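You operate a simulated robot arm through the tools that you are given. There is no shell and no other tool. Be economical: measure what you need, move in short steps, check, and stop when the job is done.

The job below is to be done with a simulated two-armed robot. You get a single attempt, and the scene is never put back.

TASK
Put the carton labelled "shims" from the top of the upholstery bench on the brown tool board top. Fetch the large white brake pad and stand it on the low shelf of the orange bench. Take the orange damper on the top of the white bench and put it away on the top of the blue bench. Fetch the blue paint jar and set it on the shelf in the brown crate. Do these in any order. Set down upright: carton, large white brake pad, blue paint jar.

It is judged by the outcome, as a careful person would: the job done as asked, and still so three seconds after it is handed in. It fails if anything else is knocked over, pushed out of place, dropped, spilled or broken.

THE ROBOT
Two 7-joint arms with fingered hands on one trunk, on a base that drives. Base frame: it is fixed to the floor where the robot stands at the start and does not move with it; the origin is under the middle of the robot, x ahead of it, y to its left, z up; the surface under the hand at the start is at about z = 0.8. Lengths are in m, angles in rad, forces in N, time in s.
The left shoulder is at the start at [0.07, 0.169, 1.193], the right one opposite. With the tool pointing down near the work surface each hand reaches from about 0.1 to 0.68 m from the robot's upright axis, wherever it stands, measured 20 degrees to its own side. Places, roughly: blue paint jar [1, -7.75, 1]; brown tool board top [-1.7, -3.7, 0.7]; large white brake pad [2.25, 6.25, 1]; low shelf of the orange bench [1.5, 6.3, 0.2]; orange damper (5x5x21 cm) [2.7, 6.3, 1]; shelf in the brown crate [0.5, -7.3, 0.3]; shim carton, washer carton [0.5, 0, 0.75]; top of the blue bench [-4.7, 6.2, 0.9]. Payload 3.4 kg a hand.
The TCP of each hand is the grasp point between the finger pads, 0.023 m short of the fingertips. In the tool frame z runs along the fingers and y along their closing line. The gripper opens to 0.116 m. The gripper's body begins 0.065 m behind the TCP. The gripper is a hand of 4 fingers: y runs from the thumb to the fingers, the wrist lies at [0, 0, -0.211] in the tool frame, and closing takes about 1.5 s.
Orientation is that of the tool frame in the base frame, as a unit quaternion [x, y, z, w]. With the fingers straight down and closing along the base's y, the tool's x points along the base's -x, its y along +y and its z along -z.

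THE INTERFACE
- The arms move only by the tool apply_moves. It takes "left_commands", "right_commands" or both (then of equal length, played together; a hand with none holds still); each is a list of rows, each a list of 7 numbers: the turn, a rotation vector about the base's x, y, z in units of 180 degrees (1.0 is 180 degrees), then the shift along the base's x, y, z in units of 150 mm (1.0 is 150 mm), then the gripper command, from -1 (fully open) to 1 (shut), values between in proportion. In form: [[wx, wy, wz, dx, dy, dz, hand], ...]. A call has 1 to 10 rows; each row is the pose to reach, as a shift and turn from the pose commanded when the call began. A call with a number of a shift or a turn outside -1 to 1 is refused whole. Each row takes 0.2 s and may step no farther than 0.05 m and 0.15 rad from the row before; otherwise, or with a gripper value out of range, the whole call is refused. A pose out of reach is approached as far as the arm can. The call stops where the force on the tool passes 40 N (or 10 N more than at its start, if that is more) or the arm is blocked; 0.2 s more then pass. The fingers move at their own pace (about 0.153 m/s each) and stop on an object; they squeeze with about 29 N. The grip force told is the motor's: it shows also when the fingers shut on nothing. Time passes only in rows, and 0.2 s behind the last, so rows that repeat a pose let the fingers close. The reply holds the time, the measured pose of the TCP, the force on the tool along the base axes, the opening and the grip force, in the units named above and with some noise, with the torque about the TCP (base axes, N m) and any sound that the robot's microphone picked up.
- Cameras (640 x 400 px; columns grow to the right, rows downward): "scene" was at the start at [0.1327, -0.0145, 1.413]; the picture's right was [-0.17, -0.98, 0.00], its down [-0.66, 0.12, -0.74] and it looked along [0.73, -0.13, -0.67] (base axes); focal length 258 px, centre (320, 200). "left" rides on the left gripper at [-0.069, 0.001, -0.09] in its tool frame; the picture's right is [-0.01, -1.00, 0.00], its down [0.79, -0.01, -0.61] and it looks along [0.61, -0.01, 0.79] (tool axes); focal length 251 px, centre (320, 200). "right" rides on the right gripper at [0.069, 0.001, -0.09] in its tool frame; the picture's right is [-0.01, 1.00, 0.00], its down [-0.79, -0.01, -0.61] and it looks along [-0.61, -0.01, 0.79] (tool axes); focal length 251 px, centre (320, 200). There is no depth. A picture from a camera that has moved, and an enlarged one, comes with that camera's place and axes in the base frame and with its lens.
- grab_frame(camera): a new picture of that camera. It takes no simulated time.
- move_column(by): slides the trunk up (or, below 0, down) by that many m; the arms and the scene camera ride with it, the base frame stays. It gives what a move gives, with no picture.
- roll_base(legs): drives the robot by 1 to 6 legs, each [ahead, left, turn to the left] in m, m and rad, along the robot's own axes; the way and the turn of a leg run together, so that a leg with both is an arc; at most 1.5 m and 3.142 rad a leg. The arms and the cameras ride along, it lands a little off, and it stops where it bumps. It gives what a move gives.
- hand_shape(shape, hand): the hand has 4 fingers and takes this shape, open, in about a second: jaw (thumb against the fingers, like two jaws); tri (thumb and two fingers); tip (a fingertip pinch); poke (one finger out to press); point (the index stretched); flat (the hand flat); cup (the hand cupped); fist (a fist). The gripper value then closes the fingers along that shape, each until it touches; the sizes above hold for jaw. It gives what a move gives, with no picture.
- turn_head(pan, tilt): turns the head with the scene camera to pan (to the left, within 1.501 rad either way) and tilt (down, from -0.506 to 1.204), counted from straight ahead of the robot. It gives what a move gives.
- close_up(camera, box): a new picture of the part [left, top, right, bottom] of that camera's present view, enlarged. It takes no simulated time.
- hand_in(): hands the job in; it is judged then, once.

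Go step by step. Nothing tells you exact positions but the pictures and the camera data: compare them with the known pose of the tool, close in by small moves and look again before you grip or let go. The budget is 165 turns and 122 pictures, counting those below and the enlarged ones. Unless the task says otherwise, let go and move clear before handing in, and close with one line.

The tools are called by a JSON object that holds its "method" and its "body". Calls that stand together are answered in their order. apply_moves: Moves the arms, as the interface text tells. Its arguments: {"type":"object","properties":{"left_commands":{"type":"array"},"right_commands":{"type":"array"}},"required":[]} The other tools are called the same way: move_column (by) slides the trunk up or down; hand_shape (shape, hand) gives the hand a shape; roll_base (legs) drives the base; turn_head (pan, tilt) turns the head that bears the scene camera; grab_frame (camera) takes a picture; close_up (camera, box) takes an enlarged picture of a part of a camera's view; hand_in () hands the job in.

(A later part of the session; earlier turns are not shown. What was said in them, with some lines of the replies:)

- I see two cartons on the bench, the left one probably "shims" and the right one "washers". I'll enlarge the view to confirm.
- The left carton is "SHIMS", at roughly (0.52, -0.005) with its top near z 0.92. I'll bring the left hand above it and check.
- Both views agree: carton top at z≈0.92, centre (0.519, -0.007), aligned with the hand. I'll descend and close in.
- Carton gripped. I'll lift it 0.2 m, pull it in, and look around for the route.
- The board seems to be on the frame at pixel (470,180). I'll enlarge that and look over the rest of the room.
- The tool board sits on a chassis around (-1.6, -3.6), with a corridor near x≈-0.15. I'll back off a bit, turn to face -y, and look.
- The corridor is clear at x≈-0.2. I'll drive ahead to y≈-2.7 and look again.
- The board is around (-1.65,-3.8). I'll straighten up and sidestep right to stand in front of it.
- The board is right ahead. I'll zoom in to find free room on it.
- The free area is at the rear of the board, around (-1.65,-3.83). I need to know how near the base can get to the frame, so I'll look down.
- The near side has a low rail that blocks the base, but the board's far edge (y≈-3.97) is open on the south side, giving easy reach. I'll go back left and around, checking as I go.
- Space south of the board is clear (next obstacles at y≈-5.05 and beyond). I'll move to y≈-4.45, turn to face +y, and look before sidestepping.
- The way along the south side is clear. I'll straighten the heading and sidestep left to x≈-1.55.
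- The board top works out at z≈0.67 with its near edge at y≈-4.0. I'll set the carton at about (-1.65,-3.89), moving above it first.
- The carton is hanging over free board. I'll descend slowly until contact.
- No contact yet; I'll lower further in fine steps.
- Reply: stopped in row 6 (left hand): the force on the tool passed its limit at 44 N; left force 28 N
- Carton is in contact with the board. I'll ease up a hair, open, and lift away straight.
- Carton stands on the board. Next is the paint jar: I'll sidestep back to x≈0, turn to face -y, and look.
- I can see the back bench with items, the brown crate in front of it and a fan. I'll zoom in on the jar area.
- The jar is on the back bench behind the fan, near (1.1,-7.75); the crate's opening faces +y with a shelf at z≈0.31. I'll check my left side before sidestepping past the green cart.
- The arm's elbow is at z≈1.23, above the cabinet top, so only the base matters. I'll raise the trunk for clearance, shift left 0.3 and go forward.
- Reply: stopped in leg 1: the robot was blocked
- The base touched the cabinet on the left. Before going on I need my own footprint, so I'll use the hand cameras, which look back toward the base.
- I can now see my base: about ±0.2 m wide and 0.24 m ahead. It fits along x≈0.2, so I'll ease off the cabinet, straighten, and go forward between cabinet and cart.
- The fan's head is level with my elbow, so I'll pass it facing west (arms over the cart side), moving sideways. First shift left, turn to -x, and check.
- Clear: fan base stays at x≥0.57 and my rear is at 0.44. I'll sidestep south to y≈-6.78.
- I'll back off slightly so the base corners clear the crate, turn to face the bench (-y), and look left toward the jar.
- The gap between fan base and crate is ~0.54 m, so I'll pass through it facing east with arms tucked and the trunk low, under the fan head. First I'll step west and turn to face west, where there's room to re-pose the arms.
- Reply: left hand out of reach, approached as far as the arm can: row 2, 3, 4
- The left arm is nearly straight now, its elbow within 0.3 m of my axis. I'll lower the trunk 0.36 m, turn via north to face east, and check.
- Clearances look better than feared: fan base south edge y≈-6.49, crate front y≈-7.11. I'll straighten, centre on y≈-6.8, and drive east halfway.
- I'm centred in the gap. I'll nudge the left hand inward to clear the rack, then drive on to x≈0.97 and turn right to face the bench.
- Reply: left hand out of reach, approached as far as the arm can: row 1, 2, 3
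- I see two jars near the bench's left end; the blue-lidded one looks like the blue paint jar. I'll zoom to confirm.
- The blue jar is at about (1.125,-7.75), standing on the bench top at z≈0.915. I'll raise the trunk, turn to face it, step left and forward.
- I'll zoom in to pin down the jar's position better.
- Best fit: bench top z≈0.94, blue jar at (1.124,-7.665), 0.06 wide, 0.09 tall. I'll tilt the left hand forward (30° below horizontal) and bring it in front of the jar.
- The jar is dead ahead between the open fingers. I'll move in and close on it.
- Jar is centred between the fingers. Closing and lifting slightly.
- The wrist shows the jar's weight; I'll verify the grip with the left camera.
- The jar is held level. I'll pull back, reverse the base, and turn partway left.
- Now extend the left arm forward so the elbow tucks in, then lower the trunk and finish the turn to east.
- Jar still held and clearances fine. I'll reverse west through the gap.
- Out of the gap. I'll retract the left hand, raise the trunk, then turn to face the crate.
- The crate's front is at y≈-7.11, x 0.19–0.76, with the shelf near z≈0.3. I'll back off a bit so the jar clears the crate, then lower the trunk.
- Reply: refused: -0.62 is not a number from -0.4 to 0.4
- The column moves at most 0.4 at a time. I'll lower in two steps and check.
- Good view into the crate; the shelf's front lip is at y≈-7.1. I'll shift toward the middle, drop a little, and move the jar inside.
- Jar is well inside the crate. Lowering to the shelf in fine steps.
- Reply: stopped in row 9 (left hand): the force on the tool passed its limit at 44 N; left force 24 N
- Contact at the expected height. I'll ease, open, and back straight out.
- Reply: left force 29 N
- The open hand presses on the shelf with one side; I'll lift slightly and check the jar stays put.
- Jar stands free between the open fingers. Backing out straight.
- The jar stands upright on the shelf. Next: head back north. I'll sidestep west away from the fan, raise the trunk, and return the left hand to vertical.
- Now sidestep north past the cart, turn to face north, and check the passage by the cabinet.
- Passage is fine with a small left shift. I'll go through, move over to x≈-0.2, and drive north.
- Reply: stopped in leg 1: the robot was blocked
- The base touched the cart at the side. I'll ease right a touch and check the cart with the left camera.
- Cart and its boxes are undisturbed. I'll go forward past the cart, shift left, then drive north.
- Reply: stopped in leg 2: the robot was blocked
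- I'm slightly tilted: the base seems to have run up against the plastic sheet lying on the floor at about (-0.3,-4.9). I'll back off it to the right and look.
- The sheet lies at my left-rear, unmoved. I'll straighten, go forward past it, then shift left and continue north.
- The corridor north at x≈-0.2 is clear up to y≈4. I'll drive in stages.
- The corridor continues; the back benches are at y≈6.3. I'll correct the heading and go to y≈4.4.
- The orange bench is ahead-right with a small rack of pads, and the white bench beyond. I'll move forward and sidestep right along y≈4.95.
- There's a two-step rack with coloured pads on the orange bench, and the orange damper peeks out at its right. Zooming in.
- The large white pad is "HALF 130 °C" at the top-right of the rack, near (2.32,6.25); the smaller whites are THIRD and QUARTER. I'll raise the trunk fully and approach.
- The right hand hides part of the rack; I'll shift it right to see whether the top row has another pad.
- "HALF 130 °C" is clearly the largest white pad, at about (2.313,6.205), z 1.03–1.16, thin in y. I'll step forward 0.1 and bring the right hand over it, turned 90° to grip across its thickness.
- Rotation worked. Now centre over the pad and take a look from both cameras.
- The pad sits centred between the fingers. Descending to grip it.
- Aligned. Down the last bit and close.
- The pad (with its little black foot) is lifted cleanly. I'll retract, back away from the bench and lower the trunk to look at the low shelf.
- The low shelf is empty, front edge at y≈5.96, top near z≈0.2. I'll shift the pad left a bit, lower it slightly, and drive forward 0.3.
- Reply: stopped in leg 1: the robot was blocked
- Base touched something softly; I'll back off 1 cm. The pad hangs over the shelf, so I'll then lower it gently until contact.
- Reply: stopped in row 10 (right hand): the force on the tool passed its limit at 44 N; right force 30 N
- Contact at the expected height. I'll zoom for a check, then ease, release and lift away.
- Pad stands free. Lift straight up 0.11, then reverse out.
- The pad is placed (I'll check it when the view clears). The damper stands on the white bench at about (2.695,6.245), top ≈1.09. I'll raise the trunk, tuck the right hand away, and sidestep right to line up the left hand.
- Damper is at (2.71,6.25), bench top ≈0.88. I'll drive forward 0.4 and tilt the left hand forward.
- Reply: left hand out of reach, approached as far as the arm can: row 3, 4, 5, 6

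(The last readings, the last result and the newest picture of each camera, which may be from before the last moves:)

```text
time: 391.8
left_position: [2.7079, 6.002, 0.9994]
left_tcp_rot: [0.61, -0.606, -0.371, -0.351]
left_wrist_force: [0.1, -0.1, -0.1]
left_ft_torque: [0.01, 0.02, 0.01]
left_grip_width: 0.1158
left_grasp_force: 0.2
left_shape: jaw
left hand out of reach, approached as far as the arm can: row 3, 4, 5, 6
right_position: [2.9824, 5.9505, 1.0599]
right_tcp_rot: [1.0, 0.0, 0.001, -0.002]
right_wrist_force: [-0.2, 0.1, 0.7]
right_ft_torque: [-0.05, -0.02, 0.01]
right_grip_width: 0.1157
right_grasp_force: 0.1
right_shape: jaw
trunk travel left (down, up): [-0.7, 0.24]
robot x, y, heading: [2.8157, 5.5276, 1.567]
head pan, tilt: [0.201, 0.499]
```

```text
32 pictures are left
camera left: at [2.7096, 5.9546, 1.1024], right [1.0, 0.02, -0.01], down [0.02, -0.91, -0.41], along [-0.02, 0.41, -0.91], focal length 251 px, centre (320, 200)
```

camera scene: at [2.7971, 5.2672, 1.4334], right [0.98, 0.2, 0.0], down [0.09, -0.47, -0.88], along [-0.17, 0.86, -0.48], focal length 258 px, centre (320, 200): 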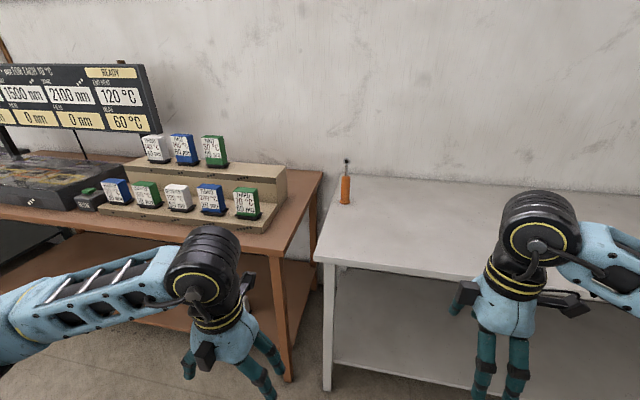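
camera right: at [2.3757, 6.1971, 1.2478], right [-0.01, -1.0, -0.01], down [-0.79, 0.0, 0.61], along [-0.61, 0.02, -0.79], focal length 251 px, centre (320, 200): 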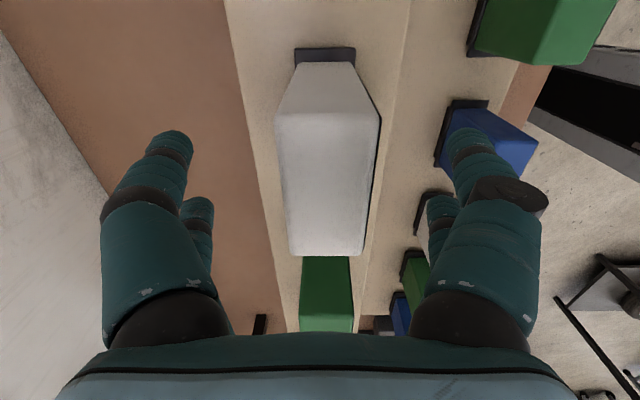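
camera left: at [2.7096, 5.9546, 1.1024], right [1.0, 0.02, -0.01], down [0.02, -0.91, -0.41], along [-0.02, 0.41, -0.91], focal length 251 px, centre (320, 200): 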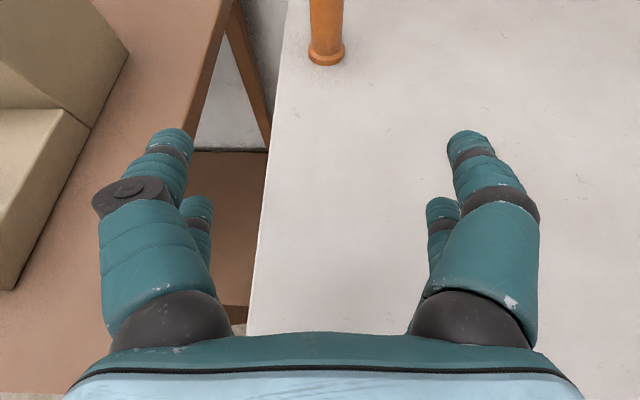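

Damper is straight ahead. Moving in.

{"method": "apply_moves", "body": {"left_commands": [[0, 0, 0, 0, 0.3, -0.1, -1], [0, 0, 0, 0, 0.6, -0.2, -1], [0, 0, 0, 0, 0.9, -0.3, -1], [0, 0, 0, 0, 0.9, -0.3, -1]]}}

{"method": "apply_moves", "body": {"left_commands": [[0, 0, 0, 0, 0.25, 0, -1], [0, 0, 0, 0, 0.5, 0, -1], [0, 0, 0, 0, 0.73, 0, -1], [0, 0, 0, 0, 0.73, 0, -1]]}}

{"method": "grab_frame", "body": {"camera": "left"}}

```text
time: 392.8
left_position: [2.7067, 6.1369, 0.9545]
left_tcp_rot: [0.61, -0.606, -0.371, -0.35]
left_wrist_force: [0.3, 0.3, 0.4]
left_ft_torque: [0.0, 0.0, -0.01]
left_grip_width: 0.1161
left_grasp_force: 0.0
left_shape: jaw
right_position: [2.9843, 5.9505, 1.0598]
right_tcp_rot: [1.0, -0.001, 0.0, -0.002]
right_wrist_force: [0.9, 0.1, 0.7]
right_ft_torque: [0.02, 0.02, 0.01]
right_grip_width: 0.116
right_grasp_force: 0.1
right_shape: jaw
trunk travel left (down, up): [-0.7, 0.24]
robot x, y, heading: [2.8175, 5.5329, 1.57]
head pan, tilt: [0.201, 0.499]
```

```text
time: 393.8
left_position: [2.7079, 6.2443, 0.9546]
left_tcp_rot: [0.61, -0.606, -0.371, -0.35]
left_wrist_force: [0.1, 0.3, 0.0]
left_ft_torque: [0.01, -0.02, 0.0]
left_grip_width: 0.1162
left_grasp_force: 0.0
left_shape: jaw
right_position: [2.983, 5.9521, 1.0586]
right_tcp_rot: [1.0, 0.001, 0.001, -0.002]
right_wrist_force: [-0.8, -1.0, 0.2]
right_ft_torque: [0.01, 0.02, -0.04]
right_grip_width: 0.116
right_grasp_force: 0.1
right_shape: jaw
trunk travel left (down, up): [-0.7, 0.24]
robot x, y, heading: [2.8148, 5.5323, 1.571]
head pan, tilt: [0.201, 0.499]
```

```text
31 pictures are left
camera left: at [2.7099, 6.1971, 1.0576], right [1.0, 0.02, -0.01], down [0.02, -0.91, -0.41], along [-0.02, 0.41, -0.91], focal length 251 px, centre (320, 200)
```

left: 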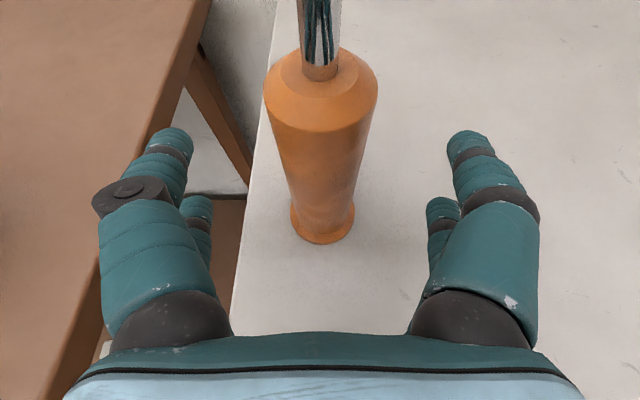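

The damper body is between the fingers. Close and lift.

{"method": "apply_moves", "body": {"left_commands": [[0, 0, 0, 0, 0.06, 0, -1], [0, 0, 0, 0, 0.06, 0, 0.3], [0, 0, 0, 0, 0.06, 0, 1], [0, 0, 0, 0, 0.06, 0, 1], [0, 0, 0, 0, 0.06, 0, 1], [0, 0, 0, 0, 0.06, 0, 1], [0, 0, 0, 0, 0.06, 0, 1], [0, 0, 0, 0, 0.06, 0.15, 1], [0, 0, 0, 0, 0.06, 0.4, 1], [0, 0, 0, 0, 0.06, 0.6, 1]]}}

{"method": "grab_frame", "body": {"camera": "left"}}

```text
time: 396.0
left_position: [2.7081, 6.2552, 1.0435]
left_tcp_rot: [0.61, -0.607, -0.371, -0.35]
left_wrist_force: [0.5, 0.1, -4.2]
left_ft_torque: [-0.07, 0.0, 0.0]
left_grip_width: 0.0271
left_grasp_force: 29.3
left_shape: jaw
right_position: [2.9835, 5.9521, 1.0588]
right_tcp_rot: [1.0, 0.0, 0.0, -0.001]
right_wrist_force: [-0.3, -0.7, -0.3]
right_ft_torque: [0.03, 0.0, 0.02]
right_grip_width: 0.1158
right_grasp_force: 0.0
right_shape: jaw
trunk travel left (down, up): [-0.7, 0.24]
robot x, y, heading: [2.816, 5.534, 1.57]
head pan, tilt: [0.201, 0.499]
```

```text
30 pictures are left
camera left: at [2.711, 6.2087, 1.1462], right [1.0, 0.02, -0.02], down [0.01, -0.91, -0.41], along [-0.02, 0.41, -0.91], focal length 251 px, centre (320, 200)
```

left: 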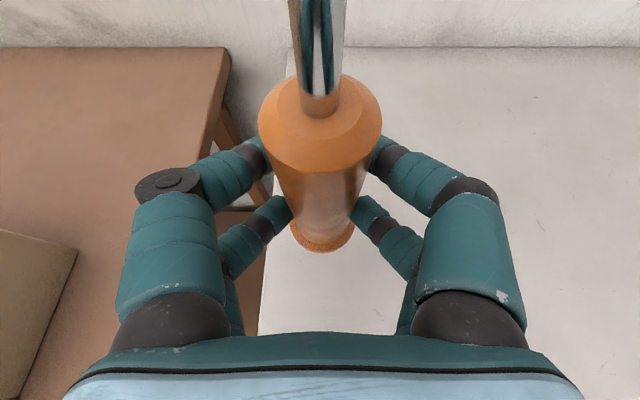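

Damper secured. I'll retract, back away, check the placed pad in passing, and sidestep left toward x≈0.3.

{"method": "apply_moves", "body": {"left_commands": [[0, 0, 0, 0, -0.2, 0.1, 1], [0, 0, 0, 0, -0.45, 0.25, 1], [0, 0, 0, 0, -0.7, 0.4, 1], [0, 0, 0, 0, -0.95, 0.5, 1], [0, 0, 0, 0, -1.0, 0.5, 1]]}}

{"method": "roll_base", "body": {"legs": [[-0.55, 0, 0], [0, 0.45, 0]]}}

{"method": "turn_head", "body": {"pan": 0.2, "tilt": 0.55}}

{"method": "grab_frame", "body": {"camera": "scene"}}

```text
time: 397.2
left_position: [2.7091, 6.1062, 1.1186]
left_tcp_rot: [0.61, -0.606, -0.371, -0.351]
left_wrist_force: [0.2, 0.4, -3.7]
left_ft_torque: [-0.04, 0.02, 0.01]
left_grip_width: 0.0271
left_grasp_force: 28.8
left_shape: jaw
right_position: [2.9833, 5.9528, 1.0594]
right_tcp_rot: [1.0, 0.0, 0.0, -0.001]
right_wrist_force: [0.2, -0.1, 0.1]
right_ft_torque: [0.03, 0.0, 0.01]
right_grip_width: 0.116
right_grasp_force: 0.0
right_shape: jaw
trunk travel left (down, up): [-0.7, 0.24]
robot x, y, heading: [2.8127, 5.5339, 1.571]
head pan, tilt: [0.201, 0.499]
```

```text
time: 402.6
left_position: [2.267, 5.5576, 1.1186]
left_tcp_rot: [0.61, -0.607, -0.37, -0.349]
left_wrist_force: [0.4, 0.4, -4.6]
left_ft_torque: [-0.06, -0.04, 0.01]
left_grip_width: 0.0268
left_grasp_force: 29.0
left_shape: jaw
right_position: [2.5419, 5.4048, 1.0588]
right_tcp_rot: [1.0, 0.0, -0.001, -0.001]
right_wrist_force: [-0.7, -0.4, -0.3]
right_ft_torque: [-0.03, 0.0, -0.02]
right_grip_width: 0.1158
right_grasp_force: 0.2
right_shape: jaw
trunk travel left (down, up): [-0.7, 0.24]
robot x, y, heading: [2.3716, 4.9832, 1.567]
head pan, tilt: [0.201, 0.499]
```

```text
time: 403.3
left_position: [2.2666, 5.559, 1.1179]
left_tcp_rot: [0.61, -0.606, -0.371, -0.351]
left_wrist_force: [0.0, -0.2, -4.2]
left_ft_torque: [-0.05, 0.0, -0.02]
left_grip_width: 0.0269
left_grasp_force: 28.6
left_shape: jaw
right_position: [2.5418, 5.4051, 1.058]
right_tcp_rot: [1.0, 0.0, 0.0, -0.001]
right_wrist_force: [-0.4, 0.1, 0.3]
right_ft_torque: [-0.01, 0.0, 0.02]
right_grip_width: 0.1158
right_grasp_force: 0.2
right_shape: jaw
trunk travel left (down, up): [-0.7, 0.24]
robot x, y, heading: [2.3745, 4.9855, 1.571]
head pan, tilt: [0.201, 0.55]
```

```text
29 pictures are left
camera scene: at [2.3543, 5.1238, 1.4287], right [0.98, 0.2, 0.0], down [0.11, -0.51, -0.85], along [-0.17, 0.83, -0.52], focal length 258 px, centre (320, 200)
```

scene: 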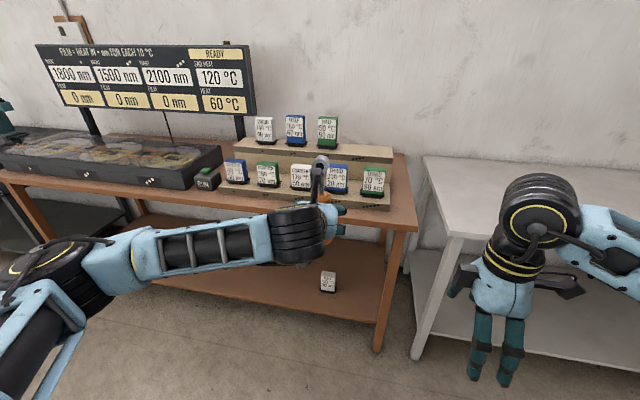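

The pad stands upright on the low shelf. Now sidestep left ~2.7 m and look west.

{"method": "roll_base", "body": {"legs": [[0, 1.35, 0], [0, 1.35, 0]]}}

{"method": "turn_head", "body": {"pan": 1.2, "tilt": 0.35}}

{"method": "grab_frame", "body": {"camera": "scene"}}

```text
time: 416.4
left_position: [-0.4481, 5.5676, 1.1174]
left_tcp_rot: [0.615, -0.6, -0.375, -0.347]
left_wrist_force: [0.3, -0.1, -3.5]
left_ft_torque: [-0.03, 0.01, 0.02]
left_grip_width: 0.0268
left_grasp_force: 28.3
left_shape: jaw
right_position: [-0.1718, 5.4193, 1.0596]
right_tcp_rot: [1.0, 0.01, 0.0, -0.001]
right_wrist_force: [-0.2, -0.4, 0.4]
right_ft_torque: [0.02, 0.01, -0.02]
right_grip_width: 0.116
right_grasp_force: 0.0
right_shape: jaw
trunk travel left (down, up): [-0.7, 0.24]
robot x, y, heading: [-0.3307, 4.995, 1.591]
head pan, tilt: [0.201, 0.55]
```

```text
time: 417.7
left_position: [-0.4486, 5.5681, 1.1169]
left_tcp_rot: [0.616, -0.601, -0.374, -0.346]
left_wrist_force: [-0.7, -1.0, -3.3]
left_ft_torque: [-0.05, -0.01, 0.01]
left_grip_width: 0.027
left_grasp_force: 29.2
left_shape: jaw
right_position: [-0.1715, 5.4197, 1.0605]
right_tcp_rot: [1.0, 0.009, 0.0, -0.001]
right_wrist_force: [-0.1, -0.4, 0.9]
right_ft_torque: [0.03, 0.01, -0.02]
right_grip_width: 0.116
right_grasp_force: 0.1
right_shape: jaw
trunk travel left (down, up): [-0.7, 0.24]
robot x, y, heading: [-0.3342, 4.9962, 1.591]
head pan, tilt: [1.201, 0.351]
```

```text
28 pictures are left
camera scene: at [-0.4208, 5.0793, 1.4469], right [0.34, 0.94, 0.0], down [0.32, -0.12, -0.94], along [-0.88, 0.32, -0.34], focal length 258 px, centre (320, 200)
```

scene: 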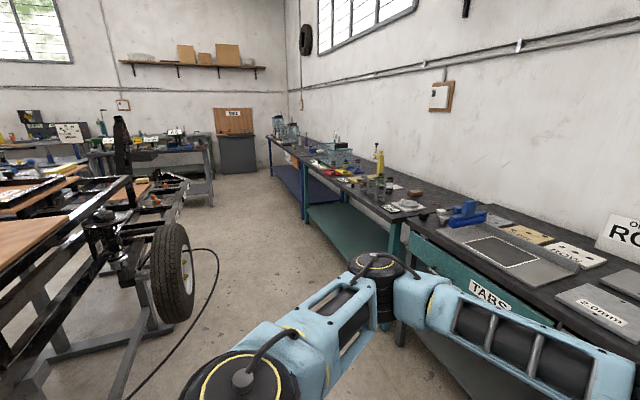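

There's a clear lane west between the floor cable (y<4.88) and the benches (front y≈5.8). I'll sidestep along y≈5.15 in stages.

{"method": "roll_base", "body": {"legs": [[0, 0, -0.02], [0.16, 0, 0], [0, 1.3, 0]]}}

{"method": "roll_base", "body": {"legs": [[0, 1.4, 0]]}}

{"method": "turn_head", "body": {"pan": 0.9, "tilt": 0.45}}

{"method": "grab_frame", "body": {"camera": "scene"}}

```text
time: 425.5
left_position: [-1.7284, 5.7243, 1.1172]
left_tcp_rot: [0.613, -0.603, -0.373, -0.348]
left_wrist_force: [0.3, 0.2, -4.3]
left_ft_torque: [-0.05, -0.03, 0.01]
left_grip_width: 0.0265
left_grasp_force: 28.4
left_shape: jaw
right_position: [-1.4519, 5.5733, 1.0596]
right_tcp_rot: [1.0, 0.004, 0.0, -0.002]
right_wrist_force: [-0.1, -0.4, -0.6]
right_ft_torque: [-0.02, -0.02, 0.0]
right_grip_width: 0.1159
right_grasp_force: 0.0
right_shape: jaw
trunk travel left (down, up): [-0.7, 0.24]
robot x, y, heading: [-1.6219, 5.1547, 1.579]
head pan, tilt: [1.201, 0.351]
```

```text
time: 432.4
left_position: [-3.1186, 5.7141, 1.1177]
left_tcp_rot: [0.61, -0.606, -0.371, -0.35]
left_wrist_force: [0.6, 0.1, -4.5]
left_ft_torque: [-0.06, -0.02, 0.04]
left_grip_width: 0.027
left_grasp_force: 29.6
left_shape: jaw
right_position: [-2.8427, 5.5614, 1.059]
right_tcp_rot: [1.0, 0.001, 0.0, -0.001]
right_wrist_force: [0.3, 0.4, 0.3]
right_ft_torque: [0.0, -0.04, -0.01]
right_grip_width: 0.116
right_grasp_force: 0.1
right_shape: jaw
trunk travel left (down, up): [-0.7, 0.24]
robot x, y, heading: [-3.0094, 5.1413, 1.577]
head pan, tilt: [1.201, 0.351]
```

```text
time: 433.2
left_position: [-3.1165, 5.7139, 1.1179]
left_tcp_rot: [0.61, -0.606, -0.371, -0.35]
left_wrist_force: [-0.8, 0.2, -4.2]
left_ft_torque: [-0.04, 0.02, -0.01]
left_grip_width: 0.0269
left_grasp_force: 29.2
left_shape: jaw
right_position: [-2.8419, 5.5613, 1.0583]
right_tcp_rot: [1.0, 0.0, 0.001, -0.001]
right_wrist_force: [-0.7, 0.4, -0.2]
right_ft_torque: [-0.02, 0.03, -0.01]
right_grip_width: 0.1158
right_grasp_force: 0.0
right_shape: jaw
trunk travel left (down, up): [-0.7, 0.24]
robot x, y, heading: [-3.013, 5.1383, 1.574]
head pan, tilt: [0.901, 0.45]
```

```text
27 pictures are left
camera scene: at [-3.0831, 5.2487, 1.4377], right [0.62, 0.79, 0.0], down [0.34, -0.27, -0.9], along [-0.71, 0.56, -0.44], focal length 258 px, centre (320, 200)
```

scene: 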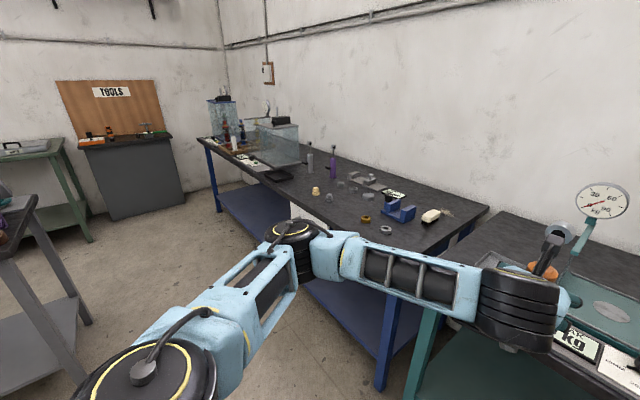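

The blue bench (blue legs) is ahead-left. I'll zoom in to find free room on its top.

{"method": "close_up", "body": {"camera": "scene", "box": [190, 85, 510, 265]}}

```text
2.00 times, centred on (350, 175) of scene
camera zoom: at [-3.0831, 5.2487, 1.4377], right [0.62, 0.79, 0.0], down [0.34, -0.27, -0.9], along [-0.71, 0.56, -0.44], focal length 517 px, centre (260, 250)
```

zoom: 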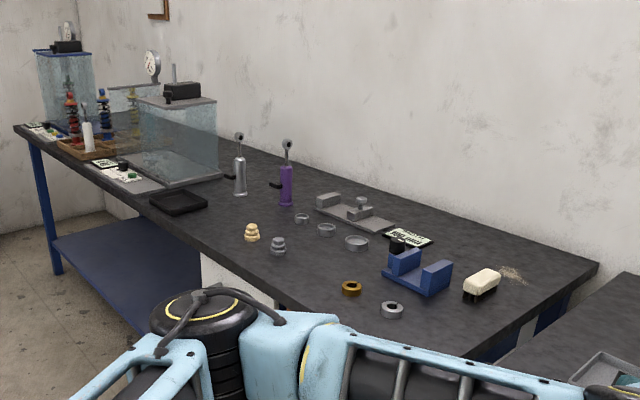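

A free spot lies between the grey cone stack and the gold ring, about (-3.81,5.99). I'll sidestep to x≈-3.7 and look again.

{"method": "roll_base", "body": {"legs": [[0, 0.68, 0]]}}

{"method": "turn_head", "body": {"pan": 0.0, "tilt": 0.65}}

{"method": "grab_frame", "body": {"camera": "scene"}}

{"method": "grab_frame", "body": {"camera": "left"}}

```text
time: 437.0
left_position: [-3.8045, 5.7048, 1.1174]
left_tcp_rot: [0.616, -0.601, -0.374, -0.346]
left_wrist_force: [-0.9, 0.1, -4.1]
left_ft_torque: [-0.04, -0.01, -0.01]
left_grip_width: 0.0268
left_grasp_force: 28.9
left_shape: jaw
right_position: [-3.5278, 5.5554, 1.0592]
right_tcp_rot: [1.0, 0.011, -0.002, -0.001]
right_wrist_force: [-0.1, -0.1, -0.5]
right_ft_torque: [0.03, -0.01, 0.0]
right_grip_width: 0.1162
right_grasp_force: 0.0
right_shape: jaw
trunk travel left (down, up): [-0.7, 0.24]
robot x, y, heading: [-3.6876, 5.1291, 1.591]
head pan, tilt: [0.901, 0.45]
```

```text
time: 438.2
left_position: [-3.8053, 5.7044, 1.1167]
left_tcp_rot: [0.616, -0.601, -0.374, -0.346]
left_wrist_force: [-0.5, 0.8, -5.4]
left_ft_torque: [-0.03, -0.02, -0.01]
left_grip_width: 0.0266
left_grasp_force: 29.3
left_shape: jaw
right_position: [-3.5288, 5.5559, 1.0588]
right_tcp_rot: [1.0, 0.009, 0.001, -0.001]
right_wrist_force: [0.5, 0.0, 0.3]
right_ft_torque: [-0.03, 0.01, 0.01]
right_grip_width: 0.1157
right_grasp_force: 0.0
right_shape: jaw
trunk travel left (down, up): [-0.7, 0.24]
robot x, y, heading: [-3.6879, 5.1341, 1.591]
head pan, tilt: [0.0, 0.649]
```

```text
25 pictures are left
camera scene: at [-3.6919, 5.2707, 1.4199], right [1.0, 0.02, 0.0], down [0.01, -0.6, -0.8], along [-0.02, 0.8, -0.61], focal length 258 px, centre (320, 200)
```

scene: 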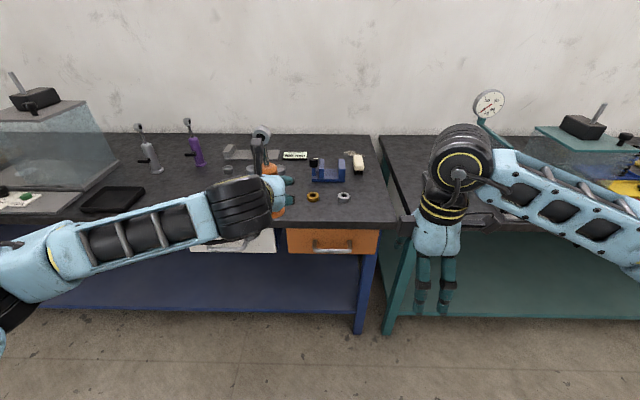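

```text
24 pictures are left
camera left: at [-3.8019, 5.6575, 1.2205], right [1.0, 0.04, -0.02], down [0.03, -0.91, -0.41], along [-0.03, 0.4, -0.91], focal length 251 px, centre (320, 200)
```

left: 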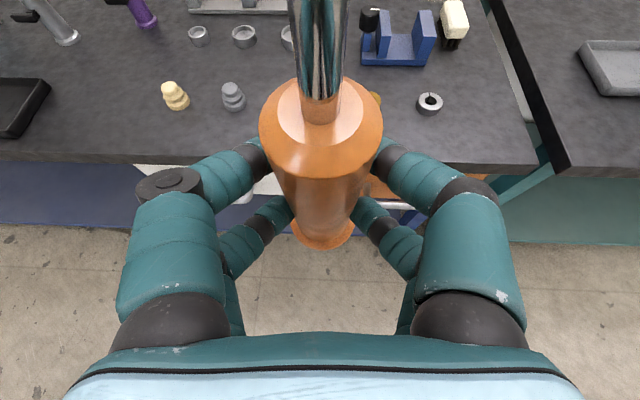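

With the left camera I get the cones at x≈-3.97, gold ring at x≈-3.725, y≈5.985; the target is the gap at (-3.85,5.99). I'll drive forward 0.2 and position above.

{"method": "roll_base", "body": {"legs": [[0.2, 0, 0]]}}

{"method": "apply_moves", "body": {"left_commands": [[0, 0, 0, -0.1, 0.2, 0, 1], [0, 0, 0, -0.2, 0.4, 0, 1], [0, 0, 0, -0.28, 0.6, -0.05, 1], [0, 0, 0, -0.28, 0.6, -0.25, 1], [0, 0, 0, -0.28, 0.6, -0.45, 1], [0, 0, 0, -0.28, 0.6, -0.45, 1]]}}

{"method": "grab_frame", "body": {"camera": "left"}}

{"method": "close_up", "body": {"camera": "scene", "box": [180, 130, 380, 255]}}

```text
time: 439.8
left_position: [-3.8079, 5.8971, 1.1189]
left_tcp_rot: [0.615, -0.602, -0.374, -0.347]
left_wrist_force: [0.1, -0.4, -4.1]
left_ft_torque: [-0.04, 0.01, 0.02]
left_grip_width: 0.0269
left_grasp_force: 28.6
left_shape: jaw
right_position: [-3.5313, 5.7494, 1.06]
right_tcp_rot: [1.0, 0.009, 0.0, -0.002]
right_wrist_force: [0.1, -0.2, -0.3]
right_ft_torque: [0.03, -0.01, 0.03]
right_grip_width: 0.1159
right_grasp_force: 0.0
right_shape: jaw
trunk travel left (down, up): [-0.7, 0.24]
robot x, y, heading: [-3.6937, 5.3248, 1.589]
head pan, tilt: [0.0, 0.649]
```

```text
time: 441.2
left_position: [-3.851, 5.9879, 1.0497]
left_tcp_rot: [0.615, -0.602, -0.374, -0.347]
left_wrist_force: [0.8, -0.4, -4.9]
left_ft_torque: [-0.06, 0.04, 0.02]
left_grip_width: 0.0268
left_grasp_force: 29.1
left_shape: jaw
right_position: [-3.5313, 5.7478, 1.0582]
right_tcp_rot: [1.0, 0.01, -0.001, -0.001]
right_wrist_force: [-0.1, -0.4, -0.2]
right_ft_torque: [-0.02, -0.03, -0.02]
right_grip_width: 0.1158
right_grasp_force: 0.1
right_shape: jaw
trunk travel left (down, up): [-0.7, 0.24]
robot x, y, heading: [-3.6901, 5.3265, 1.593]
head pan, tilt: [0.0, 0.649]
```

```text
23 pictures are left
camera left: at [-3.8476, 5.9417, 1.152], right [1.0, 0.04, -0.02], down [0.03, -0.91, -0.41], along [-0.03, 0.4, -0.91], focal length 251 px, centre (320, 200)
```

left: 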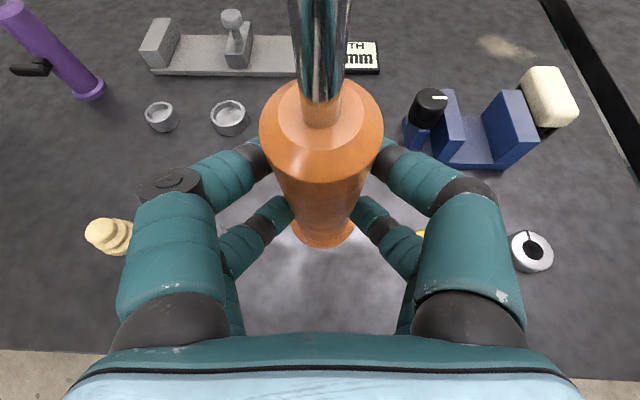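

```text
3.20 times, centred on (280, 192) of scene
camera zoom: at [-3.6951, 5.464, 1.4198], right [1.0, 0.02, 0.0], down [0.01, -0.61, -0.8], along [-0.01, 0.8, -0.61], focal length 827 px, centre (448, 224)
```

zoom: 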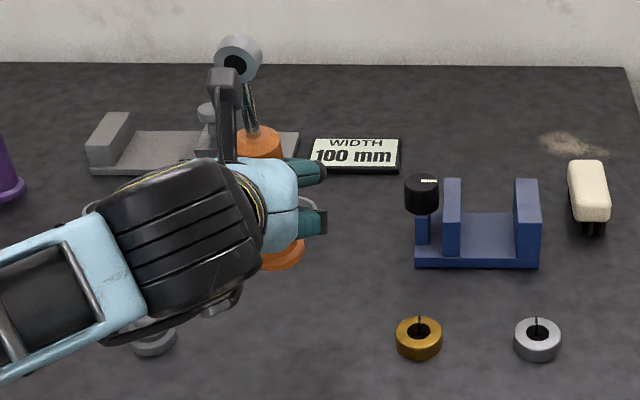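

The left finger might brush the grey cone when opening, so I'll shift 2.5 cm to the right, then lower gently to contact.

{"method": "apply_moves", "body": {"left_commands": [[0, 0, 0, 0.17, 0.05, 0, 1], [0, 0, 0, 0.17, 0.05, -0.15, 1], [0, 0, 0, 0.17, 0.05, -0.3, 1], [0, 0, 0, 0.17, 0.05, -0.36, 1], [0, 0, 0, 0.17, 0.05, -0.4, 1], [0, 0, 0, 0.17, 0.05, -0.44, 1], [0, 0, 0, 0.17, 0.05, -0.48, 1], [0, 0, 0, 0.17, 0.05, -0.52, 1], [0, 0, 0, 0.17, 0.05, -0.56, 1], [0, 0, 0, 0.17, 0.05, -0.6, 1]]}}

{"method": "close_up", "body": {"camera": "scene", "box": [180, 130, 380, 255]}}

```text
time: 443.4
left_position: [-3.8253, 5.9943, 0.9581]
left_tcp_rot: [0.616, -0.601, -0.374, -0.346]
left_wrist_force: [0.3, -0.4, -4.1]
left_ft_torque: [-0.06, -0.01, -0.01]
left_grip_width: 0.0265
left_grasp_force: 29.1
left_shape: jaw
right_position: [-3.5302, 5.7496, 1.0586]
right_tcp_rot: [1.0, 0.009, 0.0, -0.001]
right_wrist_force: [-0.3, -0.4, -0.2]
right_ft_torque: [0.0, 0.01, 0.04]
right_grip_width: 0.116
right_grasp_force: 0.0
right_shape: jaw
trunk travel left (down, up): [-0.7, 0.24]
robot x, y, heading: [-3.6945, 5.3298, 1.594]
head pan, tilt: [0.0, 0.649]
```

```text
3.20 times, centred on (280, 192) of scene
camera zoom: at [-3.6952, 5.4642, 1.4198], right [1.0, 0.02, 0.0], down [0.01, -0.61, -0.8], along [-0.01, 0.8, -0.61], focal length 827 px, centre (448, 224)
```

zoom: 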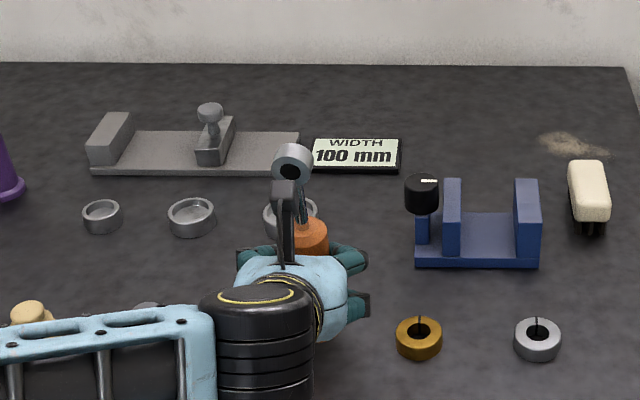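

No contact yet; continuing down in 4 mm steps.

{"method": "apply_moves", "body": {"left_commands": [[0, 0, 0, 0, 0, -0.03, 1], [0, 0, 0, 0, 0, -0.06, 1], [0, 0, 0, 0, 0, -0.09, 1], [0, 0, 0, 0, 0, -0.12, 1], [0, 0, 0, 0, 0, -0.15, 1], [0, 0, 0, 0, 0, -0.18, 1], [0, 0, 0, 0, 0, -0.21, 1], [0, 0, 0, 0, 0, -0.24, 1], [0, 0, 0, 0, 0, -0.27, 1]]}}

{"method": "grab_frame", "body": {"camera": "left"}}

```text
time: 445.2
left_position: [-3.8242, 5.997, 0.9349]
left_tcp_rot: [0.612, -0.597, -0.38, -0.354]
left_wrist_force: [-0.9, -4.5, 20.8]
left_ft_torque: [-0.58, 0.08, 0.01]
left_grip_width: 0.0268
left_grasp_force: 29.0
left_shape: jaw
right_position: [-3.5306, 5.7459, 1.0594]
right_tcp_rot: [1.0, 0.009, 0.0, -0.002]
right_wrist_force: [0.4, -0.6, -0.2]
right_ft_torque: [-0.01, -0.04, 0.01]
right_grip_width: 0.1157
right_grasp_force: 0.1
right_shape: jaw
trunk travel left (down, up): [-0.7, 0.24]
robot x, y, heading: [-3.6916, 5.3307, 1.593]
head pan, tilt: [0.0, 0.649]
stopped in row 9 (left hand): the force on the tool passed its limit at 45 N (the readings are from after the stop); the commanded pose is now the measured one
```

```text
20 pictures are left
camera left: at [-3.8213, 5.9481, 1.0371], right [1.0, 0.04, -0.01], down [0.03, -0.9, -0.42], along [-0.03, 0.42, -0.91], focal length 251 px, centre (320, 200)
```

left: 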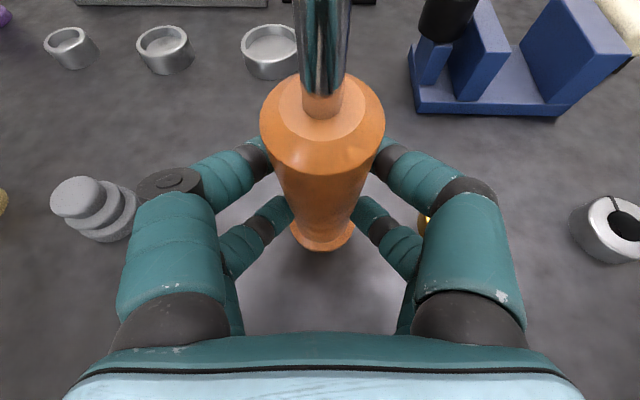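

Contact. The gold ring is near the right fingers, so I'll ease up a little and open only partway.

{"method": "apply_moves", "body": {"left_commands": [[0, 0, 0, 0, 0, 0.02, 1], [0, 0, 0, 0, 0, 0.02, 0.7], [0, 0, 0, 0, 0, 0.02, 0.4], [0, 0, 0, 0, 0, 0.02, 0.1], [0, 0, 0, 0, 0, 0.02, -0.2], [0, 0, 0, 0, 0, 0.02, -0.45], [0, 0, 0, 0, 0, 0.02, -0.45], [0, 0, 0, 0, 0, 0.02, -0.45]]}}

{"method": "grab_frame", "body": {"camera": "left"}}

```text
time: 447.0
left_position: [-3.8256, 5.9968, 0.9339]
left_tcp_rot: [0.614, -0.598, -0.378, -0.35]
left_wrist_force: [0.0, -0.3, 0.2]
left_ft_torque: [0.0, 0.0, -0.04]
left_grip_width: 0.0838
left_grasp_force: 0.1
left_shape: jaw
right_position: [-3.5309, 5.7481, 1.0586]
right_tcp_rot: [1.0, 0.008, 0.0, -0.001]
right_wrist_force: [0.9, 0.1, 0.0]
right_ft_torque: [0.04, 0.03, 0.01]
right_grip_width: 0.1158
right_grasp_force: 0.1
right_shape: jaw
trunk travel left (down, up): [-0.7, 0.24]
robot x, y, heading: [-3.6896, 5.3288, 1.591]
head pan, tilt: [0.0, 0.649]
```

```text
19 pictures are left
camera left: at [-3.8215, 5.9496, 1.0362], right [1.0, 0.04, -0.01], down [0.03, -0.91, -0.42], along [-0.03, 0.42, -0.91], focal length 251 px, centre (320, 200)
```

left: 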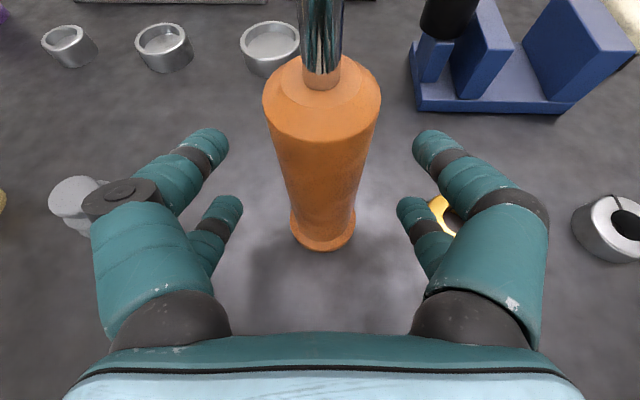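

Damper stands free, no contact. I'll rise 2.5 cm first (to clear the ring and cone), then back straight out.

{"method": "apply_moves", "body": {"left_commands": [[0, 0, 0, 0, 0, 0.06, -0.45], [0, 0, 0, 0, 0, 0.12, -0.45], [0, 0, 0, 0, 0, 0.18, -0.45], [0, 0, 0, 0, -0.1, 0.2, -0.45], [0, 0, 0, 0, -0.25, 0.22, -0.45], [0, 0, 0, 0, -0.45, 0.25, -0.45], [0, 0, 0, 0, -0.7, 0.3, -0.45], [0, 0, 0, 0, -0.95, 0.4, -0.45], [0, 0, 0, 0, -1.0, 0.5, -0.45], [0, 0, 0, 0, -1.0, 0.5, -0.45]]}}

{"method": "grab_frame", "body": {"camera": "left"}}

```text
time: 449.2
left_position: [-3.8227, 5.8461, 1.0076]
left_tcp_rot: [0.613, -0.599, -0.377, -0.351]
left_wrist_force: [0.0, 0.2, -0.1]
left_ft_torque: [-0.01, -0.03, 0.01]
left_grip_width: 0.0834
left_grasp_force: 0.0
left_shape: jaw
right_position: [-3.5306, 5.7485, 1.0591]
right_tcp_rot: [1.0, 0.009, 0.0, -0.001]
right_wrist_force: [0.7, 1.0, -0.5]
right_ft_torque: [0.01, -0.01, 0.03]
right_grip_width: 0.1162
right_grasp_force: 0.1
right_shape: jaw
trunk travel left (down, up): [-0.7, 0.24]
robot x, y, heading: [-3.6911, 5.3301, 1.593]
head pan, tilt: [0.0, 0.649]
```

```text
18 pictures are left
camera left: at [-3.8194, 5.7983, 1.1095], right [1.0, 0.04, -0.01], down [0.03, -0.91, -0.42], along [-0.03, 0.42, -0.91], focal length 251 px, centre (320, 200)
```

left: 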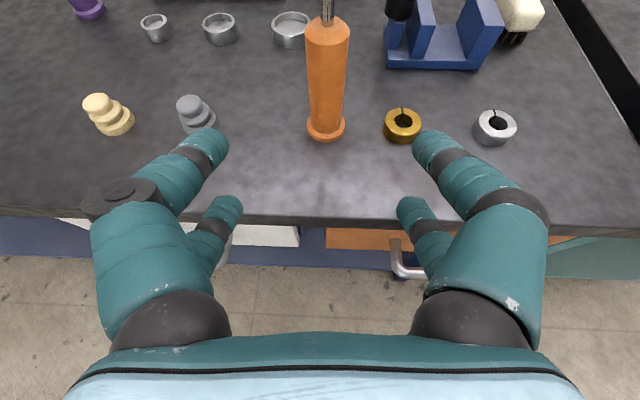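

Damper stands on the blue bench with its neighbours undisturbed. I'll back off clear and take one last look.

{"method": "roll_base", "body": {"legs": [[-0.2, 0, 0]]}}

{"method": "grab_frame", "body": {"camera": "scene"}}

```text
time: 450.8
left_position: [-3.8183, 5.6443, 1.006]
left_tcp_rot: [0.614, -0.597, -0.379, -0.35]
left_wrist_force: [0.1, -0.4, 0.3]
left_ft_torque: [-0.03, 0.01, 0.02]
left_grip_width: 0.0837
left_grasp_force: 0.0
left_shape: jaw
right_position: [-3.5262, 5.5458, 1.0598]
right_tcp_rot: [1.0, 0.008, -0.001, 0.0]
right_wrist_force: [0.3, 0.4, -0.7]
right_ft_torque: [-0.02, 0.01, -0.02]
right_grip_width: 0.1158
right_grasp_force: 0.2
right_shape: jaw
trunk travel left (down, up): [-0.7, 0.24]
robot x, y, heading: [-3.6917, 5.1216, 1.585]
head pan, tilt: [0.0, 0.649]
```

```text
17 pictures are left
camera scene: at [-3.6914, 5.2605, 1.4198], right [1.0, 0.02, 0.0], down [0.01, -0.61, -0.8], along [-0.01, 0.8, -0.61], focal length 258 px, centre (320, 200)
```

scene: 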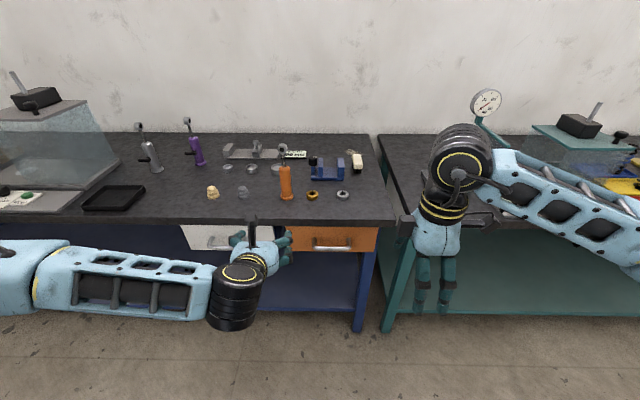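

All four items are at their places and both hands are clear, so I'm handing in.

{"method": "hand_in", "body": {}}

```text
The job is handed in.
```

All four are done: the shims carton is upright on the brown tool board, the large white brake pad stands on the orange bench's low shelf, the orange damper is on the blue bench, and the blue paint jar is upright on the shelf in the brown crate. On the way the base lightly bumped the cage cabinet, the green cart, a plastic sheet on the floor and something at the orange bench; I saw nothing moved, though I never checked the cabinet closely.
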